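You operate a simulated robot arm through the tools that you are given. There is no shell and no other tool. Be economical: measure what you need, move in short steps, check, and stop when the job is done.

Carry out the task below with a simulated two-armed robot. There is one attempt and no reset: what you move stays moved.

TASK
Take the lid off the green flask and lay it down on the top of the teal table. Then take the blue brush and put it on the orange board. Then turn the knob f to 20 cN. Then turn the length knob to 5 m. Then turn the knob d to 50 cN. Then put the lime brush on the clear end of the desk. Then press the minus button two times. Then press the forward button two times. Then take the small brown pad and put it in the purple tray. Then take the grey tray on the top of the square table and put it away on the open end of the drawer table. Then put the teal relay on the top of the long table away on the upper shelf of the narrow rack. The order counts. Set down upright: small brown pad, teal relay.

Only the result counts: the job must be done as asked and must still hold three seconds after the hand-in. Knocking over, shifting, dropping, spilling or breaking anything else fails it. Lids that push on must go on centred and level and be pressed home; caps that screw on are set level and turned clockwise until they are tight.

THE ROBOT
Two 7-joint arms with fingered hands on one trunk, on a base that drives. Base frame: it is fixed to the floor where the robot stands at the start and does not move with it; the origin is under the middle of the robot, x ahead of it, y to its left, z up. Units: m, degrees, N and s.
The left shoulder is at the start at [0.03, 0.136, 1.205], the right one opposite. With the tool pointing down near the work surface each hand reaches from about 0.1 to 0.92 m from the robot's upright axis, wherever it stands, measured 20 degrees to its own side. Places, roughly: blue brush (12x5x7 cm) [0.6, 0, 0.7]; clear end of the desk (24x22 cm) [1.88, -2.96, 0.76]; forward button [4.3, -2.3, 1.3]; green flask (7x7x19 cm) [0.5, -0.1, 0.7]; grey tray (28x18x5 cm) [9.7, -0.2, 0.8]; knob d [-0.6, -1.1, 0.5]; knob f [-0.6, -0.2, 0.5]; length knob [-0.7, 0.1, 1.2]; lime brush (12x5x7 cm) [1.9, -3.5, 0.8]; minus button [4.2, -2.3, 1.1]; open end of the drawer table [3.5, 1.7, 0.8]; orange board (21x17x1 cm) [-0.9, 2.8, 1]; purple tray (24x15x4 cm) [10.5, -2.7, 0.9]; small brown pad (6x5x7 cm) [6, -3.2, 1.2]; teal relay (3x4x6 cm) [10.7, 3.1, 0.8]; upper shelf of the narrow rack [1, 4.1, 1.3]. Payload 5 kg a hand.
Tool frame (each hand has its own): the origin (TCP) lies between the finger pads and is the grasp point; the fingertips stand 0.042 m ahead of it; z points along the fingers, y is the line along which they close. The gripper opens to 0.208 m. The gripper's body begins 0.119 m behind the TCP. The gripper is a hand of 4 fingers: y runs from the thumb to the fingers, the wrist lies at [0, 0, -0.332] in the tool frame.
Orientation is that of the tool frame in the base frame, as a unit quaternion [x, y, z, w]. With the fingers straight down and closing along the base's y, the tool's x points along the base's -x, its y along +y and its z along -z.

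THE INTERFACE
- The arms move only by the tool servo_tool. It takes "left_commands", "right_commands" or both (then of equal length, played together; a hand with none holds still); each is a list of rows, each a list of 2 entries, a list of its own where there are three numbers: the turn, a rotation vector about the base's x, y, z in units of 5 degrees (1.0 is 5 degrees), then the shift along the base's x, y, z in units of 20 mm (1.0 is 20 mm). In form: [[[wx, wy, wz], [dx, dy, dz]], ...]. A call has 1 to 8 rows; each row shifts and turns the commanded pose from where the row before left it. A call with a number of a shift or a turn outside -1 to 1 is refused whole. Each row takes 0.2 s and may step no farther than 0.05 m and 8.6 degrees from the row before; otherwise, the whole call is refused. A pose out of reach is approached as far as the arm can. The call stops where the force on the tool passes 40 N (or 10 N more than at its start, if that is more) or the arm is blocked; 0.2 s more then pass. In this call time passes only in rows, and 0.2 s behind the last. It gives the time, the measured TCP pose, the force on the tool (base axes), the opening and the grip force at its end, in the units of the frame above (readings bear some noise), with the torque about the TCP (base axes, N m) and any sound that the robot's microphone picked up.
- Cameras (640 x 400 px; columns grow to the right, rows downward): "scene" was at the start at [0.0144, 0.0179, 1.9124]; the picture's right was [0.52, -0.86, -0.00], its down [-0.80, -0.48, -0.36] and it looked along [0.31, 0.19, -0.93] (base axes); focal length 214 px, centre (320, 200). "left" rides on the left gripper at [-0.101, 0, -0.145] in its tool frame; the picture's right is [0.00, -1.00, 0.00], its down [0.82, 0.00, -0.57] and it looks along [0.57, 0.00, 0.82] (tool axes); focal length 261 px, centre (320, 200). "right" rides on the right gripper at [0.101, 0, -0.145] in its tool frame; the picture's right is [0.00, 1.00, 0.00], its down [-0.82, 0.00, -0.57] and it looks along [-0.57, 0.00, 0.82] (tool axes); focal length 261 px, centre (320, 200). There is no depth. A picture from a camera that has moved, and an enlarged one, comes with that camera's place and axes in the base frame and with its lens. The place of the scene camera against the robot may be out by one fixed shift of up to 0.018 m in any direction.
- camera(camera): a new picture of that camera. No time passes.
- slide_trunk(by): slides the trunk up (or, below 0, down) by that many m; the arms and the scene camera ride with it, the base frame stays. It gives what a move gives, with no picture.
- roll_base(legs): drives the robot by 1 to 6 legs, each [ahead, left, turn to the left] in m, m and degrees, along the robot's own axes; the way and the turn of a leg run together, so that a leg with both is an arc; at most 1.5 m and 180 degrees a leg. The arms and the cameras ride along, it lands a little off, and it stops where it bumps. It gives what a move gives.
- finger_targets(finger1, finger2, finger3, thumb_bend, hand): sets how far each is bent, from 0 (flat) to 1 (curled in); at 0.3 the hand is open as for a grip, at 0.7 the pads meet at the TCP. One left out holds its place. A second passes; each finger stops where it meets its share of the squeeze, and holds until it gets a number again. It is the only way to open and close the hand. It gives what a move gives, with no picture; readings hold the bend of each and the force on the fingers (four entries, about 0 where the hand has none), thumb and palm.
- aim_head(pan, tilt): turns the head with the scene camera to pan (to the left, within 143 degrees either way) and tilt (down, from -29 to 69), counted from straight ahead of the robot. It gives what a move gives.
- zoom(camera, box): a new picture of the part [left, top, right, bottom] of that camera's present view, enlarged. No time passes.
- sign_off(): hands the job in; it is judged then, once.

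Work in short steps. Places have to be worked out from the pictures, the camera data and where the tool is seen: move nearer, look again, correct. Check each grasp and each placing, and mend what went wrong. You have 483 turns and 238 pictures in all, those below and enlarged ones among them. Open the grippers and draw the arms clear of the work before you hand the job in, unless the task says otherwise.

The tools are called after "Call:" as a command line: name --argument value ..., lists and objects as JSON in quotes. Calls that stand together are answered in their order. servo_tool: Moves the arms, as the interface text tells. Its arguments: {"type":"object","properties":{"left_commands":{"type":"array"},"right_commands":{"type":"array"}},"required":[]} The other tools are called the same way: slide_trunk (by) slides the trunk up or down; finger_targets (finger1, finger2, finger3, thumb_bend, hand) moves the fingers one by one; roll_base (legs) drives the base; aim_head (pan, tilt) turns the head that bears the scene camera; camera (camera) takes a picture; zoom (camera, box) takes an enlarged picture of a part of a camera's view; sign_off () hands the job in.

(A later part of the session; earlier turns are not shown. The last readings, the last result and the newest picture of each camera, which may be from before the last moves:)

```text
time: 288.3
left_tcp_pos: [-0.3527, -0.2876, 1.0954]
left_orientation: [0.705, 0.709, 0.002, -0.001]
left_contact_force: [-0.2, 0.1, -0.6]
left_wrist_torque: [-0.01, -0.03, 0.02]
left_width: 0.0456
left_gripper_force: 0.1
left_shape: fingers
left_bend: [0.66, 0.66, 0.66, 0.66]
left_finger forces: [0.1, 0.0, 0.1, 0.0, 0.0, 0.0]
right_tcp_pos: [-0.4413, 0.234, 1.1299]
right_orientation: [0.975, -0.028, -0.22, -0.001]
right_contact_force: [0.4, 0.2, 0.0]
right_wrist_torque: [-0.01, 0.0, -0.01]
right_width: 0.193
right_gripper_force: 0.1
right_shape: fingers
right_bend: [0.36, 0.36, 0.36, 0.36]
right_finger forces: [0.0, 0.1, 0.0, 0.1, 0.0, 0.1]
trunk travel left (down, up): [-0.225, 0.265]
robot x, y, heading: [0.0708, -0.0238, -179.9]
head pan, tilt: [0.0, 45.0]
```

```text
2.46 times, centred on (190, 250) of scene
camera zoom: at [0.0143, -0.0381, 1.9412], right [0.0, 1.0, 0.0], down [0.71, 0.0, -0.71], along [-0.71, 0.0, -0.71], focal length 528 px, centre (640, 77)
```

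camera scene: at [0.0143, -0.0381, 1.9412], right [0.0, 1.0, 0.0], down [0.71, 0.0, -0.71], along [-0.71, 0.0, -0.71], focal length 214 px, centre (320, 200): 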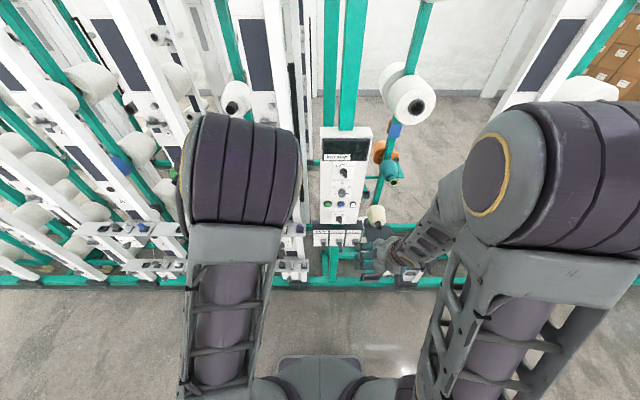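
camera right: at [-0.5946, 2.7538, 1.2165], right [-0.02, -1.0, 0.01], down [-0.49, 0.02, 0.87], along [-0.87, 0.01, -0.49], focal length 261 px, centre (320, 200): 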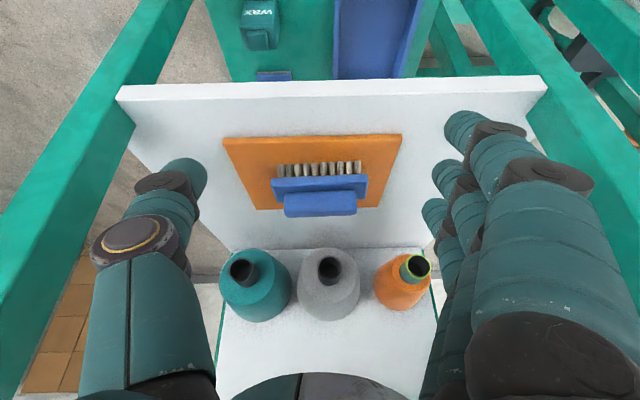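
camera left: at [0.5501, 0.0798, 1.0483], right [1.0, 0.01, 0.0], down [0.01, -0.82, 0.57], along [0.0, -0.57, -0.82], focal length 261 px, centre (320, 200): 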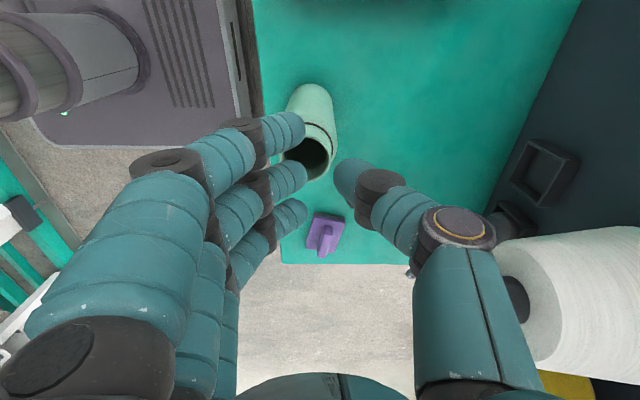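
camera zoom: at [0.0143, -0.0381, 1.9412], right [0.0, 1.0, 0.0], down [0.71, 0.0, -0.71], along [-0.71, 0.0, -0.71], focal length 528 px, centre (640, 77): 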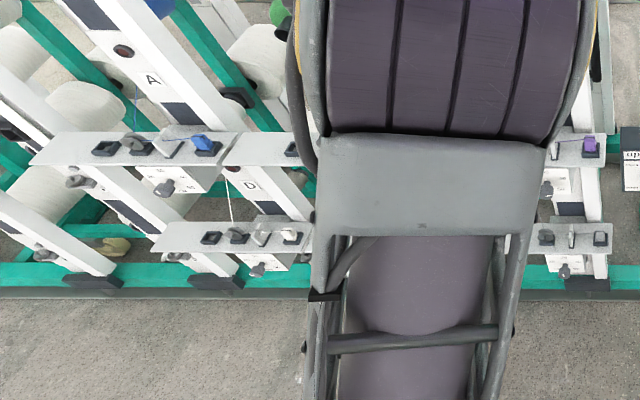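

The lettered knobs hang under small trays at z≈0.5, panel knob faces +x. I lower the trunk and bring the left hand to a horizontal forward pose (camera on top).

Call:
slide_trunk --by -0.2

Call:
servo_tool --left_commands '[[[0, 0, -1], [0, 0, 0]], [[0, 0, -1], [0, 0, 0]], [[0, 0, -1], [0, 0, 0]], [[0, 0, -1], [0, 0, 0]], [[0, 0, -1], [0, 0, 0]], [[0, 0, -1], [0, 0, 0]], [[0, 0, -1], [0, 0, 0]], [[0, 0, -1], [0, 0, 0]]]'

Call:
servo_tool --left_commands '[[[0, 0, -1], [0, 0, 0]], [[0, 0, -1], [0, 0, 0]], [[0, 0, -1], [0, 0, 0]], [[0, 0, -1], [0, 0, 0]], [[0, 0, -1], [0, 0, 0]], [[0, 0, -1], [0, 0, 0]], [[0, 0, -1], [0, 0, 0]], [[0, 0, -1], [0, 0, 0]]]'

Call:
servo_tool --left_commands '[[[0, 0, -1], [0, 0, 0]], [[0, 0, -1], [0, 0, 0]], [[0, 1, 0], [0.2, 0, -0.5]], [[0, 1, 0], [0.2, 0, -0.5]], [[0, 1, 0], [0.2, 0, -0.5]], [[0, 1, 0], [0.2, 0, -0.5]], [[0, 1, 0], [0.2, 0, -0.5]], [[0, 1, 0], [0.2, 0, -0.5]]]'

Call:
servo_tool --left_commands '[[[0, 1, 0], [0, 0, -0.8]], [[0, 1, 0], [0, 0, -0.8]], [[0, 1, 0], [0, 0, -0.8]], [[0, 1, 0], [0, 0, -0.8]], [[0, 1, 0], [0, 0, -0.8]], [[0, 1, 0], [0, 0, -0.8]], [[0, 1, 0], [0, 0, -0.8]], [[0, 1, 0], [0, 0, -0.8]]]'

Call:
camera --camera "left"

```text
time: 290.5
left_tcp_pos: [-0.3519, -0.2882, 0.8973]
left_orientation: [0.705, 0.71, 0.002, -0.001]
left_contact_force: [-0.5, 0.4, 0.5]
left_wrist_torque: [-0.01, 0.01, 0.0]
left_width: 0.0453
left_gripper_force: 0.1
left_shape: fingers
left_bend: [0.66, 0.66, 0.66, 0.66]
left_finger forces: [0.1, 0.1, 0.0, 0.1, 0.1, 0.0]
right_tcp_pos: [-0.4411, 0.2324, 0.93]
right_orientation: [0.975, -0.028, -0.219, 0.0]
right_contact_force: [0.2, -0.1, -0.8]
right_wrist_torque: [0.01, 0.03, 0.01]
right_width: 0.193
right_gripper_force: 0.1
right_shape: fingers
right_bend: [0.36, 0.36, 0.36, 0.36]
right_finger forces: [0.0, 0.0, 0.1, 0.0, 0.0, 0.0]
trunk travel left (down, up): [-0.025, 0.465]
robot x, y, heading: [0.0704, -0.0278, -179.6]
head pan, tilt: [0.0, 45.0]
```

```text
time: 292.3
left_tcp_pos: [-0.3514, -0.2881, 0.896]
left_orientation: [0.906, 0.424, 0.002, 0.0]
left_contact_force: [0.9, -0.6, 0.6]
left_wrist_torque: [0.03, 0.0, 0.01]
left_width: 0.0456
left_gripper_force: 0.0
left_shape: fingers
left_bend: [0.66, 0.66, 0.66, 0.66]
left_finger forces: [0.0, 0.1, 0.1, 0.0, 0.0, 0.1]
right_tcp_pos: [-0.4421, 0.2333, 0.9301]
right_orientation: [0.975, -0.027, -0.22, 0.001]
right_contact_force: [0.4, -0.2, 0.0]
right_wrist_torque: [-0.01, 0.0, 0.02]
right_width: 0.1931
right_gripper_force: 0.0
right_shape: fingers
right_bend: [0.36, 0.36, 0.36, 0.36]
right_finger forces: [0.1, 0.1, 0.0, 0.1, 0.0, 0.0]
trunk travel left (down, up): [-0.025, 0.465]
robot x, y, heading: [0.0674, -0.0278, -179.7]
head pan, tilt: [0.0, 45.0]
```

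```text
time: 294.1
left_tcp_pos: [-0.3512, -0.2886, 0.8953]
left_orientation: [0.996, 0.089, 0.002, 0.001]
left_contact_force: [0.1, 0.4, -0.3]
left_wrist_torque: [0.02, 0.01, 0.02]
left_width: 0.0453
left_gripper_force: 0.0
left_shape: fingers
left_bend: [0.66, 0.66, 0.66, 0.66]
left_finger forces: [0.1, 0.0, 0.0, 0.1, 0.0, 0.1]
right_tcp_pos: [-0.4412, 0.2312, 0.9312]
right_orientation: [0.975, -0.027, -0.22, 0.0]
right_contact_force: [0.4, -0.4, 0.5]
right_wrist_torque: [-0.02, -0.01, -0.01]
right_width: 0.1931
right_gripper_force: 0.1
right_shape: fingers
right_bend: [0.36, 0.36, 0.36, 0.36]
right_finger forces: [0.0, 0.0, 0.0, 0.0, 0.0, 0.0]
trunk travel left (down, up): [-0.025, 0.465]
robot x, y, heading: [0.0675, -0.0269, -179.7]
head pan, tilt: [0.0, 45.0]
```

```text
time: 295.9
left_tcp_pos: [-0.4559, -0.3201, 0.8336]
left_orientation: [0.967, 0.002, -0.256, -0.002]
left_contact_force: [-0.6, -1.4, -0.7]
left_wrist_torque: [0.07, -0.06, -0.04]
left_width: 0.0453
left_gripper_force: 0.0
left_shape: fingers
left_bend: [0.66, 0.66, 0.66, 0.66]
left_finger forces: [0.0, 0.0, 0.0, 0.1, 0.0, 0.0]
left hand out of reach, approached as far as the arm can: row 4, 5, 6, 7, 8
right_tcp_pos: [-0.4423, 0.2304, 0.9304]
right_orientation: [0.975, -0.026, -0.22, 0.0]
right_contact_force: [0.7, -0.7, 0.9]
right_wrist_torque: [0.17, -0.07, -0.08]
right_width: 0.1933
right_gripper_force: 0.1
right_shape: fingers
right_bend: [0.36, 0.36, 0.36, 0.36]
right_finger forces: [0.0, 0.0, 0.1, 0.0, 0.0, 0.0]
trunk travel left (down, up): [-0.025, 0.465]
robot x, y, heading: [0.0697, -0.0249, -179.5]
head pan, tilt: [0.0, 45.0]
```

```text
time: 297.7
left_tcp_pos: [-0.4839, -0.3288, 0.6978]
left_orientation: [0.819, 0.002, -0.574, -0.002]
left_contact_force: [0.0, 0.7, -0.5]
left_wrist_torque: [-0.02, -0.05, -0.01]
left_width: 0.0458
left_gripper_force: 0.1
left_shape: fingers
left_bend: [0.66, 0.66, 0.66, 0.66]
left_finger forces: [0.1, 0.1, 0.0, 0.0, 0.0, 0.1]
left hand out of reach, approached as far as the arm can: row 1, 2, 3
right_tcp_pos: [-0.4422, 0.2328, 0.9297]
right_orientation: [0.975, -0.027, -0.22, 0.0]
right_contact_force: [-0.4, -0.2, 0.1]
right_wrist_torque: [0.0, -0.03, -0.04]
right_width: 0.1929
right_gripper_force: 0.1
right_shape: fingers
right_bend: [0.36, 0.36, 0.36, 0.36]
right_finger forces: [0.0, 0.0, 0.0, 0.1, 0.0, 0.0]
trunk travel left (down, up): [-0.025, 0.465]
robot x, y, heading: [0.071, -0.0273, -179.5]
head pan, tilt: [0.0, 45.0]
```

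```text
91 pictures are left
camera left: at [-0.3819, -0.3298, 0.8418], right [-0.01, 1.0, 0.01], down [0.82, 0.01, -0.57], along [-0.57, 0.01, -0.82], focal length 261 px, centre (320, 200)
```

left: 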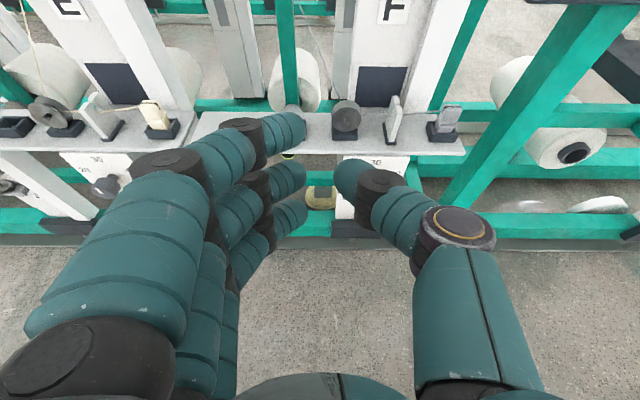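

Knob f is just behind the thumb around (−0.64,−0.22,0.5). Finish the pitch, lower, and sidestep so the camera sees it frontally.

Call:
servo_tool --left_commands '[[[0, 1, 0], [0.5, -0.4, -0.8]], [[0, 1, 0], [0.5, -0.4, -0.8]], [[0, 1, 0], [0.5, -0.4, -0.8]], [[0, 1, 0], [0.5, -0.4, -0.8]], [[0, 0, 0], [0.5, -0.4, -0.8]], [[0, 0, 0], [0.5, -0.4, -0.8]], [[0, 0, 0], [0, -0.4, -0.8]], [[0, 0, 0], [0, -0.4, -0.8]]]'

Call:
camera --camera "left"

```text
time: 299.5
left_tcp_pos: [-0.4237, -0.3918, 0.5673]
left_orientation: [0.709, 0.003, -0.706, -0.002]
left_contact_force: [-0.6, 0.9, -0.5]
left_wrist_torque: [0.0, -0.01, -0.02]
left_width: 0.0456
left_gripper_force: 0.0
left_shape: fingers
left_bend: [0.66, 0.66, 0.66, 0.66]
left_finger forces: [0.0, 0.1, 0.0, 0.0, 0.0, 0.0]
right_tcp_pos: [-0.441, 0.2309, 0.9303]
right_orientation: [0.975, -0.028, -0.22, 0.001]
right_contact_force: [0.7, -0.1, -0.1]
right_wrist_torque: [0.0, -0.02, -0.02]
right_width: 0.1932
right_gripper_force: 0.0
right_shape: fingers
right_bend: [0.36, 0.36, 0.36, 0.36]
right_finger forces: [0.0, 0.0, 0.0, 0.0, 0.1, 0.0]
trunk travel left (down, up): [-0.025, 0.465]
robot x, y, heading: [0.0692, -0.028, -179.9]
head pan, tilt: [0.0, 45.0]
```

```text
90 pictures are left
camera left: at [-0.2786, -0.3932, 0.6697], right [0.0, 1.0, 0.01], down [0.57, 0.01, -0.82], along [-0.82, 0.0, -0.57], focal length 261 px, centre (320, 200)
```

left: 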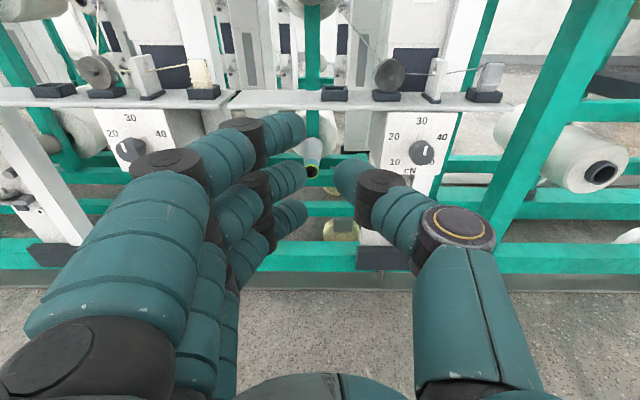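

Zoom on knob f.

Call:
zoom --camera "left" --box '[360, 100, 480, 190]'

```text
4.44 times, centred on (420, 145) of left
camera zoom: at [-0.2786, -0.3932, 0.6697], right [0.0, 1.0, 0.01], down [0.57, 0.01, -0.82], along [-0.82, 0.0, -0.57], focal length 1158 px, centre (-124, 444)
```

zoom: 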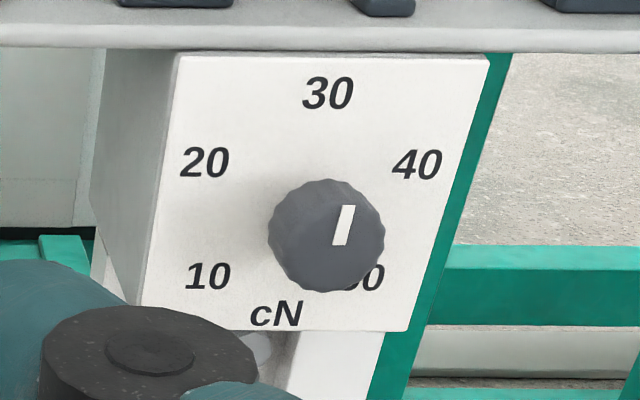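

Knob f points at 30; it must go 60° counter-clockwise to 20. Pre-rotate the hand −30° about its axis, open to ~9 cm and move in front of the knob.

Call:
finger_targets --hand "left" --finger1 0.54 --finger2 0.54 --finger3 0.54 --thumb_bend 0.54

Call:
servo_tool --left_commands '[[[-1, 0, 0], [0, 0.9, -0.4]], [[-1, 0, 0], [0, 0.9, -0.4]], [[-1, 0, 0], [0, 0.9, -0.4]], [[-1, 0, 0], [0, 0.9, -0.4]], [[-1, 0, 0], [0, 0.9, -0.4]], [[-1, 0, 0], [0, 0.9, -0.4]], [[0, 0, 0], [-0.5, 0.9, -0.4]], [[0, 0, 0], [-0.5, 0.9, -0.4]]]'

Call:
camera --camera "left"

```text
time: 300.5
left_tcp_pos: [-0.4242, -0.3933, 0.5672]
left_orientation: [0.709, 0.003, -0.706, -0.001]
left_contact_force: [0.4, 0.7, 0.1]
left_wrist_torque: [-0.01, -0.01, -0.04]
left_width: 0.0993
left_gripper_force: 0.1
left_shape: fingers
left_bend: [0.54, 0.54, 0.54, 0.54]
left_finger forces: [0.0, 0.0, 0.0, 0.1, 0.0, 0.0]
right_tcp_pos: [-0.4408, 0.2337, 0.9302]
right_orientation: [0.975, -0.027, -0.22, 0.0]
right_contact_force: [-0.2, -0.2, -0.6]
right_wrist_torque: [0.04, -0.02, 0.0]
right_width: 0.193
right_gripper_force: 0.0
right_shape: fingers
right_bend: [0.36, 0.36, 0.36, 0.36]
right_finger forces: [0.1, 0.1, 0.1, 0.0, 0.1, 0.0]
trunk travel left (down, up): [-0.025, 0.465]
robot x, y, heading: [0.0729, -0.0248, -179.7]
head pan, tilt: [0.0, 45.0]
```

```text
time: 302.3
left_tcp_pos: [-0.444, -0.249, 0.5038]
left_orientation: [0.685, -0.18, -0.682, 0.184]
left_contact_force: [-0.5, 0.8, 0.0]
left_wrist_torque: [-0.01, 0.0, 0.0]
left_width: 0.0995
left_gripper_force: 0.0
left_shape: fingers
left_bend: [0.54, 0.54, 0.54, 0.54]
left_finger forces: [0.0, 0.1, 0.0, 0.0, 0.0, 0.0]
right_tcp_pos: [-0.4421, 0.2328, 0.9299]
right_orientation: [0.975, -0.027, -0.22, 0.0]
right_contact_force: [0.0, -0.8, 0.6]
right_wrist_torque: [-0.04, -0.03, -0.01]
right_width: 0.1933
right_gripper_force: 0.1
right_shape: fingers
right_bend: [0.36, 0.36, 0.36, 0.36]
right_finger forces: [0.0, 0.0, 0.0, 0.0, 0.1, 0.0]
trunk travel left (down, up): [-0.025, 0.465]
robot x, y, heading: [0.0723, -0.0303, -179.7]
head pan, tilt: [0.0, 45.0]
```

```text
88 pictures are left
camera left: at [-0.2987, -0.1989, 0.5927], right [0.0, 0.87, -0.49], down [0.58, -0.4, -0.71], along [-0.82, -0.28, -0.5], focal length 261 px, centre (320, 200)
```

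left: 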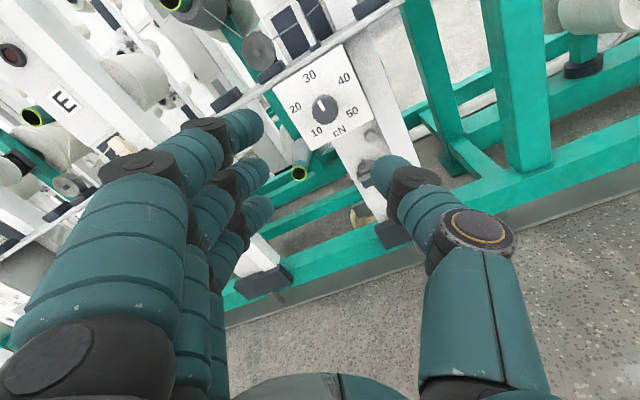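

Knob centre triangulated at (−0.643,−0.240,0.505). Advance straight in.

Call:
servo_tool --left_commands '[[[0, 0, 0], [-1, 0.06, 0]], [[0, 0, 0], [-1, 0.06, 0]], [[0, 0, 0], [-1, 0.06, 0]], [[0, 0, 0], [-1, 0.06, 0]], [[0, 0, 0], [-1, 0.06, 0]], [[0, 0, 0], [-1, 0.06, 0]], [[0, 0, 0], [-1, 0.06, 0]]]'

Call:
camera --camera "left"

```text
time: 303.9
left_tcp_pos: [-0.5836, -0.2412, 0.5038]
left_orientation: [0.685, -0.181, -0.682, 0.181]
left_contact_force: [-0.4, 0.5, -0.6]
left_wrist_torque: [0.0, 0.04, 0.01]
left_width: 0.0996
left_gripper_force: 0.2
left_shape: fingers
left_bend: [0.54, 0.54, 0.54, 0.54]
left_finger forces: [0.1, 0.0, 0.1, 0.0, 0.1, 0.1]
right_tcp_pos: [-0.442, 0.2318, 0.9298]
right_orientation: [0.975, -0.027, -0.22, 0.0]
right_contact_force: [-0.6, 0.8, 0.2]
right_wrist_torque: [-0.01, -0.03, -0.03]
right_width: 0.1932
right_gripper_force: 0.0
right_shape: fingers
right_bend: [0.36, 0.36, 0.36, 0.36]
right_finger forces: [0.0, 0.0, 0.0, 0.0, 0.0, 0.1]
trunk travel left (down, up): [-0.025, 0.465]
robot x, y, heading: [0.0654, -0.0258, -179.8]
head pan, tilt: [0.0, 45.0]
```

```text
87 pictures are left
camera left: at [-0.4385, -0.1905, 0.5922], right [0.0, 0.87, -0.49], down [0.57, -0.4, -0.71], along [-0.82, -0.28, -0.5], focal length 261 px, centre (320, 200)
```

left: 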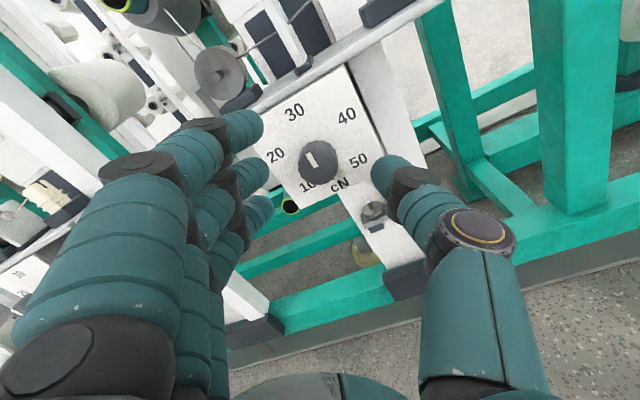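

Aligned. Advance 34 mm and grip.

Call:
servo_tool --left_commands '[[[0, 0, 0], [-0.8, 0, 0.05]], [[0, 0, 0], [-0.8, 0, 0]]]'

Call:
finger_targets --hand "left" --finger1 0.7 --finger2 0.7 --finger3 0.7 --thumb_bend 0.7

Call:
camera --camera "left"

```text
time: 304.5
left_tcp_pos: [-0.6125, -0.2394, 0.5047]
left_orientation: [0.686, -0.179, -0.682, 0.182]
left_contact_force: [28.5, 0.9, 4.1]
left_wrist_torque: [0.12, -0.48, -1.13]
left_width: 0.0991
left_gripper_force: 14.7
left_shape: fingers
left_bend: [0.54, 0.54, 0.54, 0.54]
left_finger forces: [3.4, 1.3, 0.0, 0.0, 24.5, 0.0]
right_tcp_pos: [-0.4402, 0.2322, 0.9315]
right_orientation: [0.975, -0.027, -0.221, 0.001]
right_contact_force: [1.2, -0.6, 0.2]
right_wrist_torque: [-0.04, 0.08, 0.03]
right_width: 0.1931
right_gripper_force: 0.1
right_shape: fingers
right_bend: [0.36, 0.36, 0.36, 0.36]
right_finger forces: [0.0, 0.0, 0.0, 0.0, 0.1, 0.0]
trunk travel left (down, up): [-0.025, 0.465]
robot x, y, heading: [0.0745, -0.0256, -179.8]
head pan, tilt: [0.0, 45.0]
```

```text
time: 305.5
left_tcp_pos: [-0.617, -0.2394, 0.5065]
left_orientation: [0.684, -0.18, -0.683, 0.182]
left_contact_force: [-5.9, 4.5, -1.3]
left_wrist_torque: [0.05, -0.07, -0.09]
left_width: 0.0404
left_gripper_force: 11.3
left_shape: fingers
left_bend: [0.7, 0.64, 0.7, 0.67]
left_finger forces: [0.0, 9.5, 0.0, 0.0, 14.5, 0.1]
right_tcp_pos: [-0.4427, 0.2326, 0.9305]
right_orientation: [0.975, -0.028, -0.219, 0.0]
right_contact_force: [0.0, 0.0, -1.0]
right_wrist_torque: [0.0, -0.02, 0.03]
right_width: 0.1931
right_gripper_force: 0.0
right_shape: fingers
right_bend: [0.36, 0.36, 0.36, 0.36]
right_finger forces: [0.0, 0.0, 0.0, 0.0, 0.0, 0.0]
trunk travel left (down, up): [-0.025, 0.465]
robot x, y, heading: [0.0661, -0.0239, -179.7]
head pan, tilt: [0.0, 45.0]
```

```text
86 pictures are left
camera left: at [-0.4713, -0.1901, 0.594], right [0.0, 0.87, -0.49], down [0.57, -0.4, -0.71], along [-0.82, -0.28, -0.5], focal length 261 px, centre (320, 200)
```

left: 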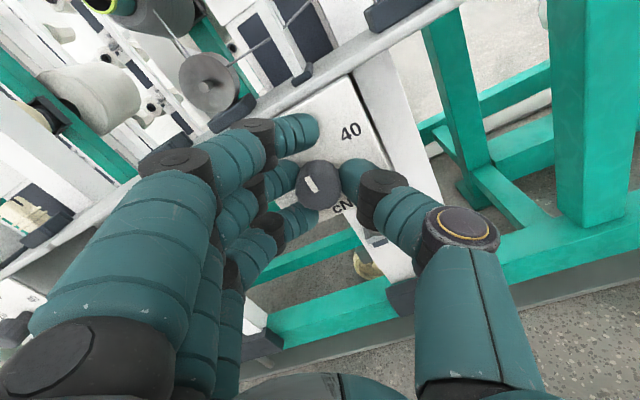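

Gripped (finger 2 and thumb). Turn +60° about x.

Call:
servo_tool --left_commands '[[[1, 0, 0], [0, 0, 0]], [[1, 0, 0], [0, 0, 0]], [[1, 0, 0], [0, 0, 0]], [[1, 0, 0], [0, 0, 0]], [[1, 0, 0], [0, 0, 0]], [[1, 0, 0], [0, 0, 0]]]'

Call:
servo_tool --left_commands '[[[1, 0, 0], [0, 0, 0]], [[1, 0, 0], [0, 0, 0]], [[1, 0, 0], [0, 0, 0]], [[1, 0, 0], [0, 0, 0]], [[1, 0, 0], [0, 0, 0]], [[1, 0, 0], [0, 0, 0]]]'

Call:
camera --camera "left"

```text
time: 306.9
left_tcp_pos: [-0.617, -0.2397, 0.5055]
left_orientation: [0.708, 0.003, -0.706, -0.001]
left_contact_force: [-9.7, 5.5, 2.6]
left_wrist_torque: [-0.03, 0.06, -0.12]
left_width: 0.0407
left_gripper_force: 11.6
left_shape: fingers
left_bend: [0.7, 0.64, 0.7, 0.67]
left_finger forces: [0.1, 8.9, 0.0, 0.1, 13.7, 0.1]
right_tcp_pos: [-0.4424, 0.232, 0.9298]
right_orientation: [0.975, -0.027, -0.22, 0.001]
right_contact_force: [-0.2, 0.5, -1.0]
right_wrist_torque: [0.0, -0.01, -0.04]
right_width: 0.193
right_gripper_force: 0.1
right_shape: fingers
right_bend: [0.36, 0.36, 0.36, 0.36]
right_finger forces: [0.0, 0.0, 0.0, 0.0, 0.1, 0.0]
trunk travel left (down, up): [-0.025, 0.465]
robot x, y, heading: [0.0726, -0.0312, -179.8]
head pan, tilt: [0.0, 45.0]
```

```text
time: 308.3
left_tcp_pos: [-0.6171, -0.2407, 0.5065]
left_orientation: [0.684, 0.186, -0.681, -0.184]
left_contact_force: [-4.6, -1.5, 6.9]
left_wrist_torque: [-0.03, 0.15, 0.02]
left_width: 0.0407
left_gripper_force: 10.5
left_shape: fingers
left_bend: [0.7, 0.64, 0.7, 0.67]
left_finger forces: [0.1, 9.2, 0.1, 0.1, 12.1, 0.1]
right_tcp_pos: [-0.4416, 0.2311, 0.9298]
right_orientation: [0.975, -0.027, -0.22, 0.001]
right_contact_force: [0.0, -0.4, 0.1]
right_wrist_torque: [0.0, -0.01, 0.0]
right_width: 0.1932
right_gripper_force: 0.0
right_shape: fingers
right_bend: [0.36, 0.36, 0.36, 0.36]
right_finger forces: [0.1, 0.0, 0.0, 0.0, 0.0, 0.0]
trunk travel left (down, up): [-0.025, 0.465]
robot x, y, heading: [0.0701, -0.0253, -179.7]
head pan, tilt: [0.0, 45.0]
```

```text
85 pictures are left
camera left: at [-0.4712, -0.2923, 0.5943], right [0.0, 0.86, 0.51], down [0.57, 0.42, -0.7], along [-0.82, 0.29, -0.5], focal length 261 px, centre (320, 200)
```

left: 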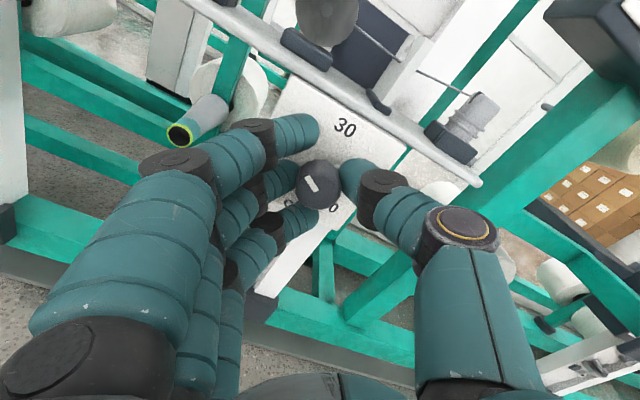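

The pointer turned with the hand. Release, retreat and verify.

Call:
finger_targets --hand "left" --finger1 0.54 --finger2 0.54 --finger3 0.54 --thumb_bend 0.54

Call:
servo_tool --left_commands '[[[0, 0, 0], [1, 0, 0]], [[0, 0, 0], [1, 0, 0]], [[0, 0, 0], [1, 0, 0]], [[-1, 0, 0], [1, 0, 0]], [[-1, 0, 0], [1, 0, 0]], [[-1, 0, 0], [1, 0, 0]], [[-1, 0, 0], [1, 0, 0]], [[-1, 0, 0], [1, 0, 0]]]'

Call:
zoom --camera "left" --box '[240, 60, 400, 180]'

```text
time: 309.1
left_tcp_pos: [-0.6123, -0.239, 0.5019]
left_orientation: [0.687, 0.186, -0.678, -0.184]
left_contact_force: [11.0, -2.7, -3.2]
left_wrist_torque: [-0.08, 0.23, -0.35]
left_width: 0.0955
left_gripper_force: 5.5
left_shape: fingers
left_bend: [0.54, 0.54, 0.54, 0.55]
left_finger forces: [0.0, 0.0, 0.0, 0.1, 10.9, 0.0]
right_tcp_pos: [-0.4412, 0.232, 0.9304]
right_orientation: [0.975, -0.027, -0.219, 0.0]
right_contact_force: [0.0, 0.2, 0.0]
right_wrist_torque: [-0.02, 0.0, 0.01]
right_width: 0.193
right_gripper_force: 0.1
right_shape: fingers
right_bend: [0.36, 0.36, 0.36, 0.36]
right_finger forces: [0.0, 0.0, 0.0, 0.0, 0.1, 0.0]
trunk travel left (down, up): [-0.025, 0.465]
robot x, y, heading: [0.0691, -0.0259, -179.8]
head pan, tilt: [0.0, 45.0]
stopped (left hand): the force on the tool passed its limit at 42 N (the readings are from after the stop); the commanded pose is now the measured one
```

```text
time: 310.9
left_tcp_pos: [-0.452, -0.2393, 0.5029]
left_orientation: [0.71, 0.034, -0.703, -0.031]
left_contact_force: [0.4, -0.1, 1.2]
left_wrist_torque: [0.0, -0.01, 0.01]
left_width: 0.0995
left_gripper_force: 0.2
left_shape: fingers
left_bend: [0.54, 0.54, 0.54, 0.54]
left_finger forces: [0.0, 0.1, 0.1, 0.0, 0.1, 0.0]
right_tcp_pos: [-0.4409, 0.2322, 0.9302]
right_orientation: [0.975, -0.027, -0.22, 0.001]
right_contact_force: [0.4, 0.7, 0.6]
right_wrist_torque: [0.01, 0.0, -0.02]
right_width: 0.1934
right_gripper_force: 0.1
right_shape: fingers
right_bend: [0.36, 0.36, 0.36, 0.36]
right_finger forces: [0.0, 0.0, 0.0, 0.1, 0.1, 0.0]
trunk travel left (down, up): [-0.025, 0.465]
robot x, y, heading: [0.071, -0.0271, -179.7]
head pan, tilt: [0.0, 45.0]
```

```text
3.33 times, centred on (320, 120) of left
camera zoom: at [-0.3075, -0.2497, 0.6057], right [0.0, 1.0, 0.1], down [0.58, 0.08, -0.81], along [-0.81, 0.05, -0.58], focal length 869 px, centre (320, 467)
```

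zoom: 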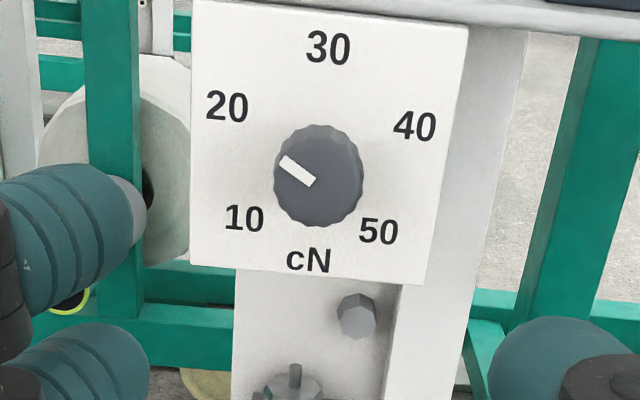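

Knob f now reads 20. Next the length knob: raise the trunk, move the right hand aside and bring the left in front of the panel.

Call:
slide_trunk --by 0.2

Call:
servo_tool --left_commands '[[[-0.6, 0, 0], [0.3, 0.2, 1]], [[0, 0, 0], [0.3, 0.2, 1]], [[0, 0, 0], [0.3, 0.2, 1]], [[0, 0, 0], [0.3, 0.2, 1]], [[0, 0, 0], [0, 0.5, 1]], [[0, 0, 0], [0, 0.5, 1]], [[0, 0, 0], [0, 0.5, 1]], [[0, 0, 0], [0, 0.5, 1]]]' --right_commands '[[[0, 0, 0], [0.3, 1, 0]], [[0, 0, 0], [0.3, 1, 0]], [[0, 0, 0], [0.3, 1, 0]], [[0, 0, 0], [0.3, 1, 0]], [[0, 0, 0], [0.3, 1, 0]], [[0, 0, 0], [0.3, 1, 0]], [[0, 0, 0], [0.3, 1, 0]], [[0, 0, 0], [0.3, 1, 0]]]'

Call:
servo_tool --left_commands '[[[0, 0, 0], [0, 0.9, 1]], [[0, 0, 0], [0, 0.9, 1]], [[0, 0, 0], [0, 0.9, 1]], [[0, 0, 0], [0, 0.9, 1]], [[0, 0, 0], [0, 0.9, 1]], [[0, 0, 0], [0, 0.9, 1]], [[0, 0, 0], [0, 0.9, 1]], [[0, 0, 0], [0, 0.9, 1]]]'

Call:
servo_tool --left_commands '[[[0, 0, 0], [0, 0.9, 1]], [[0, 0, 0], [0, 0.9, 1]], [[0, 0, 0], [0, 0.9, 1]], [[0, 0, 0], [0, 0.9, 1]], [[0, 0, 0], [0, 0.5, 1]], [[0, 0, 0], [0, 0, 1]], [[0, 0, 0], [0, 0, 1]], [[0, 0, 0], [0, 0, 1]]]'

Call:
camera --camera "left"

```text
time: 313.0
left_tcp_pos: [-0.4518, -0.2406, 0.7014]
left_orientation: [0.71, 0.034, -0.703, -0.032]
left_contact_force: [0.4, -0.1, 0.4]
left_wrist_torque: [-0.02, 0.01, 0.0]
left_width: 0.0994
left_gripper_force: 0.1
left_shape: fingers
left_bend: [0.54, 0.54, 0.54, 0.54]
left_finger forces: [0.0, 0.0, 0.0, 0.0, 0.0, 0.1]
right_tcp_pos: [-0.4411, 0.2333, 1.1307]
right_orientation: [0.975, -0.028, -0.22, 0.001]
right_contact_force: [0.5, -0.3, -0.6]
right_wrist_torque: [0.04, 0.01, 0.01]
right_width: 0.1931
right_gripper_force: 0.1
right_shape: fingers
right_bend: [0.36, 0.36, 0.36, 0.36]
right_finger forces: [0.1, 0.0, 0.1, 0.0, 0.0, 0.0]
trunk travel left (down, up): [-0.225, 0.265]
robot x, y, heading: [0.0708, -0.0274, -179.6]
head pan, tilt: [0.0, 45.0]
```

```text
time: 315.0
left_tcp_pos: [-0.4284, -0.1811, 0.8648]
left_orientation: [0.711, 0.016, -0.703, -0.013]
left_contact_force: [0.3, 1.8, -0.7]
left_wrist_torque: [-0.05, -0.01, 0.02]
left_width: 0.0995
left_gripper_force: 0.0
left_shape: fingers
left_bend: [0.54, 0.54, 0.54, 0.54]
left_finger forces: [0.0, 0.0, 0.0, 0.0, 0.1, 0.0]
right_tcp_pos: [-0.4506, 0.2871, 1.1688]
right_orientation: [0.962, 0.081, -0.26, 0.025]
right_contact_force: [0.2, 1.1, -0.6]
right_wrist_torque: [-0.11, 0.07, 0.04]
right_width: 0.1937
right_gripper_force: 0.0
right_shape: fingers
right_bend: [0.36, 0.36, 0.36, 0.36]
right_finger forces: [0.1, 0.0, 0.0, 0.1, 0.0, 0.0]
trunk travel left (down, up): [-0.225, 0.265]
robot x, y, heading: [0.0711, -0.0322, -179.6]
head pan, tilt: [0.0, 45.0]
stopped in row 8 (right hand): the arm was blocked; the commanded pose is now the measured one
```

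```text
time: 316.7
left_tcp_pos: [-0.4698, -0.0994, 0.9661]
left_orientation: [-0.691, 0.008, 0.719, -0.073]
left_contact_force: [0.1, -0.1, -0.4]
left_wrist_torque: [0.03, 0.0, 0.02]
left_width: 0.1001
left_gripper_force: 0.1
left_shape: fingers
left_bend: [0.54, 0.54, 0.54, 0.54]
left_finger forces: [0.0, 0.0, 0.1, 0.0, 0.0, 0.0]
right_tcp_pos: [-0.4509, 0.2879, 1.1683]
right_orientation: [0.962, 0.081, -0.26, 0.025]
right_contact_force: [-0.7, -0.3, -0.2]
right_wrist_torque: [-0.02, -0.01, 0.02]
right_width: 0.1935
right_gripper_force: 0.0
right_shape: fingers
right_bend: [0.36, 0.36, 0.36, 0.36]
right_finger forces: [0.0, 0.0, 0.1, 0.0, 0.0, 0.1]
trunk travel left (down, up): [-0.225, 0.265]
robot x, y, heading: [0.0698, -0.0294, -179.6]
head pan, tilt: [0.0, 45.0]
stopped in row 8 (left hand): the arm was blocked; the commanded pose is now the measured one
```

```text
time: 318.5
left_tcp_pos: [-0.4705, -0.0169, 1.1233]
left_orientation: [-0.692, 0.007, 0.718, -0.076]
left_contact_force: [0.3, 0.2, -0.2]
left_wrist_torque: [-0.05, -0.06, 0.01]
left_width: 0.1001
left_gripper_force: 0.0
left_shape: fingers
left_bend: [0.54, 0.54, 0.54, 0.54]
left_finger forces: [0.1, 0.0, 0.0, 0.0, 0.0, 0.0]
right_tcp_pos: [-0.4512, 0.2867, 1.1693]
right_orientation: [0.962, 0.082, -0.26, 0.026]
right_contact_force: [-0.2, 0.3, 0.4]
right_wrist_torque: [-0.01, 0.0, 0.0]
right_width: 0.1935
right_gripper_force: 0.0
right_shape: fingers
right_bend: [0.36, 0.36, 0.36, 0.36]
right_finger forces: [0.0, 0.0, 0.0, 0.0, 0.1, 0.0]
trunk travel left (down, up): [-0.225, 0.265]
robot x, y, heading: [0.0715, -0.0283, -179.9]
head pan, tilt: [0.0, 45.0]
```

```text
83 pictures are left
camera left: at [-0.3231, 0.0076, 1.2181], right [-0.1, 0.99, -0.11], down [0.54, -0.04, -0.84], along [-0.83, -0.14, -0.53], focal length 261 px, centre (320, 200)
```

left: 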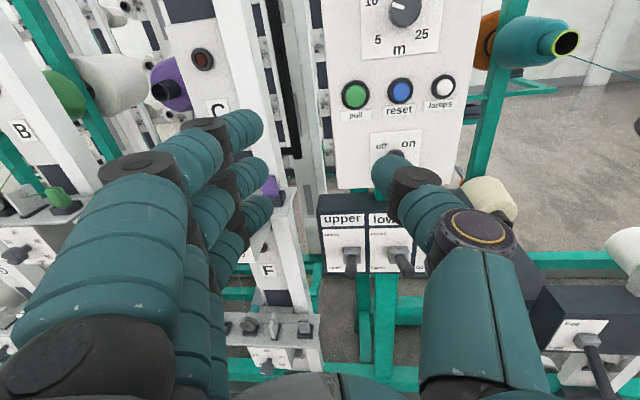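

The length knob is at about (−0.68,0.07,1.23). Raise the trunk 0.11 and look at it; drop the right hand lower to give room.

Call:
slide_trunk --by 0.11

Call:
servo_tool --right_commands '[[[0, 0, 0], [-0.2, 0.5, -1]], [[0, 0, 0], [-0.2, 0.5, -1]], [[0, 0, 0], [-0.2, 0.5, -1]], [[0, 0, 0], [-0.2, 0.5, -1]], [[0, 0, 0], [-0.2, 0.5, -1]], [[0, 0, 0], [-0.2, 0.5, -1]], [[0, 0, 0], [-0.2, 0.5, -1]], [[0, 0, 0], [-0.2, 0.5, -1]]]'

Call:
zoom --camera "left" --box '[300, 0, 500, 150]'

```text
time: 319.9
left_tcp_pos: [-0.4722, -0.0174, 1.2347]
left_orientation: [-0.691, 0.007, 0.719, -0.075]
left_contact_force: [0.0, -0.2, 0.0]
left_wrist_torque: [-0.04, 0.03, 0.0]
left_width: 0.1
left_gripper_force: 0.0
left_shape: fingers
left_bend: [0.54, 0.54, 0.54, 0.54]
left_finger forces: [0.1, 0.0, 0.0, 0.1, 0.0, 0.0]
right_tcp_pos: [-0.4515, 0.2873, 1.2781]
right_orientation: [0.962, 0.082, -0.26, 0.026]
right_contact_force: [-0.1, 0.4, 0.1]
right_wrist_torque: [0.01, -0.01, -0.02]
right_width: 0.1937
right_gripper_force: 0.0
right_shape: fingers
right_bend: [0.36, 0.36, 0.36, 0.36]
right_finger forces: [0.0, 0.1, 0.0, 0.1, 0.1, 0.0]
trunk travel left (down, up): [-0.335, 0.155]
robot x, y, heading: [0.0697, -0.0275, -179.5]
head pan, tilt: [0.0, 45.0]
```

```text
time: 321.7
left_tcp_pos: [-0.4711, -0.0176, 1.2347]
left_orientation: [-0.692, 0.007, 0.718, -0.074]
left_contact_force: [0.2, 0.5, 0.5]
left_wrist_torque: [0.02, 0.0, 0.03]
left_width: 0.1001
left_gripper_force: 0.0
left_shape: fingers
left_bend: [0.54, 0.54, 0.54, 0.54]
left_finger forces: [0.0, 0.0, 0.0, 0.1, 0.0, 0.1]
right_tcp_pos: [-0.4838, 0.3664, 1.1192]
right_orientation: [0.962, 0.083, -0.26, 0.027]
right_contact_force: [-0.3, 1.0, 0.1]
right_wrist_torque: [-0.02, -0.03, -0.01]
right_width: 0.1935
right_gripper_force: 0.1
right_shape: fingers
right_bend: [0.36, 0.36, 0.36, 0.36]
right_finger forces: [0.1, 0.0, 0.0, 0.0, 0.0, 0.0]
trunk travel left (down, up): [-0.335, 0.155]
robot x, y, heading: [0.0705, -0.0244, -179.7]
head pan, tilt: [0.0, 45.0]
```

```text
2.67 times, centred on (400, 75) of left
camera zoom: at [-0.3239, 0.0076, 1.329], right [-0.1, 0.99, -0.11], down [0.54, -0.04, -0.84], along [-0.84, -0.14, -0.53], focal length 695 px, centre (107, 533)
```

zoom: 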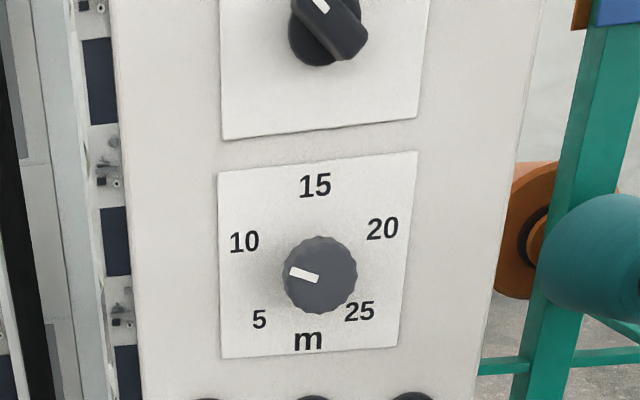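

Length knob centre triangulated at (−0.725,0.075,1.235), pointing ≈10; needs ≈60° counter-clockwise to 5. Align the hand and pre-roll −30°.

Call:
servo_tool --left_commands '[[[0, -0.48, -1], [0, 0.58, 0]], [[-1, 0, 0], [0, 0.58, 0]], [[-1, 0, 0], [0, 0.58, 0]], [[-1, 0, 0], [0, 0.58, 0]], [[-1, 0, 0], [-0.7, 0.58, 0]], [[-1, 0, 0], [-0.7, 0.58, 0]], [[-1, 0, 0], [-0.7, 0.58, 0]], [[0, 0, 0], [-0.7, 0.58, 0]]]'

Call:
camera --camera "left"

```text
time: 323.5
left_tcp_pos: [-0.5257, 0.0758, 1.2357]
left_orientation: [-0.672, 0.22, 0.672, -0.221]
left_contact_force: [-0.6, 1.2, -0.7]
left_wrist_torque: [-0.01, 0.04, 0.01]
left_width: 0.0998
left_gripper_force: 0.1
left_shape: fingers
left_bend: [0.54, 0.54, 0.54, 0.54]
left_finger forces: [0.0, 0.0, 0.1, 0.1, 0.0, 0.1]
right_tcp_pos: [-0.4837, 0.3666, 1.1197]
right_orientation: [0.962, 0.082, -0.26, 0.026]
right_contact_force: [-0.1, 0.3, 0.0]
right_wrist_torque: [-0.01, -0.03, 0.04]
right_width: 0.1935
right_gripper_force: 0.1
right_shape: fingers
right_bend: [0.36, 0.36, 0.36, 0.36]
right_finger forces: [0.1, 0.0, 0.1, 0.0, 0.1, 0.0]
trunk travel left (down, up): [-0.335, 0.155]
robot x, y, heading: [0.0723, -0.0268, -179.9]
head pan, tilt: [0.0, 45.0]
```

```text
81 pictures are left
camera left: at [-0.3804, 0.1359, 1.3173], right [0.0, 0.81, -0.59], down [0.57, -0.48, -0.66], along [-0.82, -0.34, -0.46], focal length 261 px, centre (320, 200)
```

left: 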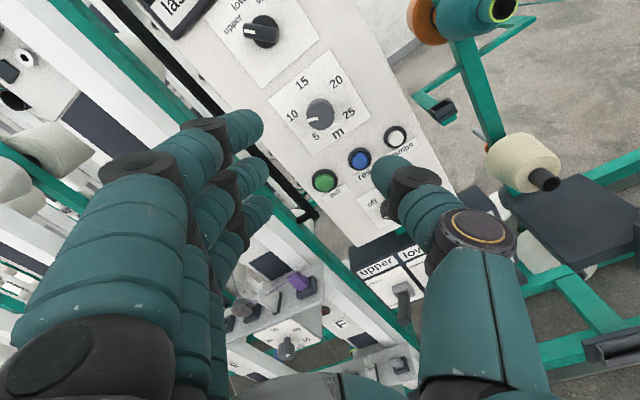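

Aligned. Advance and stop just short, then in.

Call:
servo_tool --left_commands '[[[0, 0, 0], [-1, 0, 0]], [[0, 0, 0], [-1, 0, 0]], [[0, 0, 0], [-1, 0, 0]], [[0, 0, 0], [-1, 0, 0]], [[0, 0, 0], [-1, 0, 0]], [[0, 0, 0], [-1, 0, 0]], [[0, 0, 0], [-1, 0, 0]], [[0, 0, 0], [-0.6, 0, 0]]]'

Call:
finger_targets --hand "left" --finger1 0.7 --finger2 0.7 --finger3 0.7 --thumb_bend 0.7

Call:
camera --camera "left"

```text
time: 325.3
left_tcp_pos: [-0.678, 0.0774, 1.2363]
left_orientation: [-0.672, 0.219, 0.672, -0.221]
left_contact_force: [0.6, 0.1, 0.0]
left_wrist_torque: [-0.01, 0.0, 0.03]
left_width: 0.1003
left_gripper_force: 0.1
left_shape: fingers
left_bend: [0.54, 0.54, 0.54, 0.54]
left_finger forces: [0.1, 0.1, 0.0, 0.1, 0.1, 0.0]
right_tcp_pos: [-0.4828, 0.3662, 1.1194]
right_orientation: [0.962, 0.082, -0.26, 0.026]
right_contact_force: [-0.4, 0.7, 0.5]
right_wrist_torque: [0.03, 0.0, -0.02]
right_width: 0.1935
right_gripper_force: 0.1
right_shape: fingers
right_bend: [0.36, 0.36, 0.36, 0.36]
right_finger forces: [0.0, 0.0, 0.0, 0.0, 0.0, 0.0]
trunk travel left (down, up): [-0.335, 0.155]
robot x, y, heading: [0.0714, -0.0264, -179.8]
head pan, tilt: [0.0, 45.0]
```

```text
time: 326.3
left_tcp_pos: [-0.677, 0.0772, 1.2357]
left_orientation: [-0.672, 0.219, 0.672, -0.221]
left_contact_force: [1.9, -2.7, 1.9]
left_wrist_torque: [-0.02, 0.19, 0.13]
left_width: 0.0329
left_gripper_force: 3.3
left_shape: fingers
left_bend: [0.7, 0.68, 0.7, 0.7]
left_finger forces: [0.1, 6.5, 0.0, 0.0, 0.8, 0.0]
right_tcp_pos: [-0.4819, 0.3666, 1.1196]
right_orientation: [0.962, 0.082, -0.26, 0.025]
right_contact_force: [-0.5, 0.6, -0.2]
right_wrist_torque: [0.0, 0.0, -0.01]
right_width: 0.1935
right_gripper_force: 0.0
right_shape: fingers
right_bend: [0.36, 0.36, 0.36, 0.36]
right_finger forces: [0.0, 0.0, 0.1, 0.0, 0.0, 0.1]
trunk travel left (down, up): [-0.335, 0.155]
robot x, y, heading: [0.0698, -0.0293, -179.8]
head pan, tilt: [0.0, 45.0]
```

```text
80 pictures are left
camera left: at [-0.5311, 0.136, 1.3183], right [0.0, 0.81, -0.59], down [0.57, -0.48, -0.66], along [-0.82, -0.34, -0.46], focal length 261 px, centre (320, 200)
```

left: 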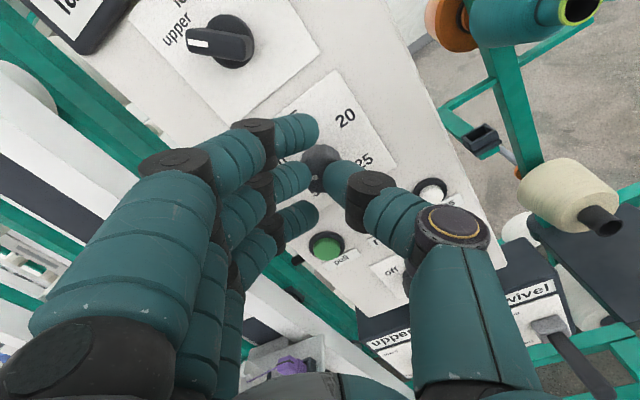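

Only the knob's rim is held. Open slightly, advance 18 mm and regrip.

Call:
finger_targets --hand "left" --finger1 0.6 --finger2 0.6 --finger3 0.6 --thumb_bend 0.6

Call:
servo_tool --left_commands '[[[0, 0, 0], [-0.45, -0.05, 0]], [[0, 0, 0], [-0.45, -0.05, 0]]]'

Call:
finger_targets --hand "left" --finger1 0.72 --finger2 0.72 --finger3 0.72 --thumb_bend 0.72

```text
time: 327.3
left_tcp_pos: [-0.6759, 0.0762, 1.237]
left_orientation: [-0.671, 0.22, 0.672, -0.221]
left_contact_force: [-0.3, 0.3, 1.1]
left_wrist_torque: [0.01, 0.02, 0.0]
left_width: 0.0705
left_gripper_force: 0.0
left_shape: fingers
left_bend: [0.6, 0.6, 0.6, 0.6]
left_finger forces: [0.0, 0.0, 0.0, 0.0, 0.0, 0.0]
right_tcp_pos: [-0.4826, 0.3669, 1.1201]
right_orientation: [0.962, 0.082, -0.26, 0.026]
right_contact_force: [0.1, 0.4, -0.6]
right_wrist_torque: [-0.03, -0.01, 0.01]
right_width: 0.1932
right_gripper_force: 0.0
right_shape: fingers
right_bend: [0.36, 0.36, 0.36, 0.36]
right_finger forces: [0.0, 0.1, 0.0, 0.0, 0.0, 0.0]
trunk travel left (down, up): [-0.335, 0.155]
robot x, y, heading: [0.0668, -0.0281, -179.5]
head pan, tilt: [0.0, 45.0]
```

```text
time: 327.9
left_tcp_pos: [-0.6964, 0.0751, 1.2349]
left_orientation: [-0.671, 0.221, 0.672, -0.221]
left_contact_force: [0.1, 0.0, 0.2]
left_wrist_torque: [-0.01, 0.02, -0.02]
left_width: 0.0703
left_gripper_force: 0.0
left_shape: fingers
left_bend: [0.6, 0.6, 0.6, 0.6]
left_finger forces: [0.1, 0.0, 0.0, 0.1, 0.1, 0.0]
right_tcp_pos: [-0.4839, 0.3669, 1.1189]
right_orientation: [0.962, 0.082, -0.26, 0.026]
right_contact_force: [0.2, -0.2, 0.7]
right_wrist_torque: [0.01, 0.02, 0.01]
right_width: 0.1934
right_gripper_force: 0.0
right_shape: fingers
right_bend: [0.36, 0.36, 0.36, 0.36]
right_finger forces: [0.0, 0.0, 0.0, 0.0, 0.1, 0.0]
trunk travel left (down, up): [-0.335, 0.155]
robot x, y, heading: [0.0701, -0.0275, -179.8]
head pan, tilt: [0.0, 45.0]
```

```text
time: 328.9
left_tcp_pos: [-0.6954, 0.076, 1.2337]
left_orientation: [-0.671, 0.221, 0.672, -0.222]
left_contact_force: [-7.3, 7.4, -5.5]
left_wrist_torque: [-0.02, -0.03, -0.05]
left_width: 0.0383
left_gripper_force: 15.9
left_shape: fingers
left_bend: [0.72, 0.64, 0.72, 0.66]
left_finger forces: [0.0, 11.2, 0.1, 0.0, 20.4, 0.1]
right_tcp_pos: [-0.4841, 0.3673, 1.1183]
right_orientation: [0.962, 0.082, -0.261, 0.025]
right_contact_force: [0.3, 0.3, 0.2]
right_wrist_torque: [0.0, 0.0, 0.04]
right_width: 0.1939
right_gripper_force: 0.1
right_shape: fingers
right_bend: [0.36, 0.36, 0.36, 0.36]
right_finger forces: [0.0, 0.0, 0.0, 0.0, 0.0, 0.1]
trunk travel left (down, up): [-0.335, 0.155]
robot x, y, heading: [0.0703, -0.0273, -179.7]
head pan, tilt: [0.0, 45.0]
```

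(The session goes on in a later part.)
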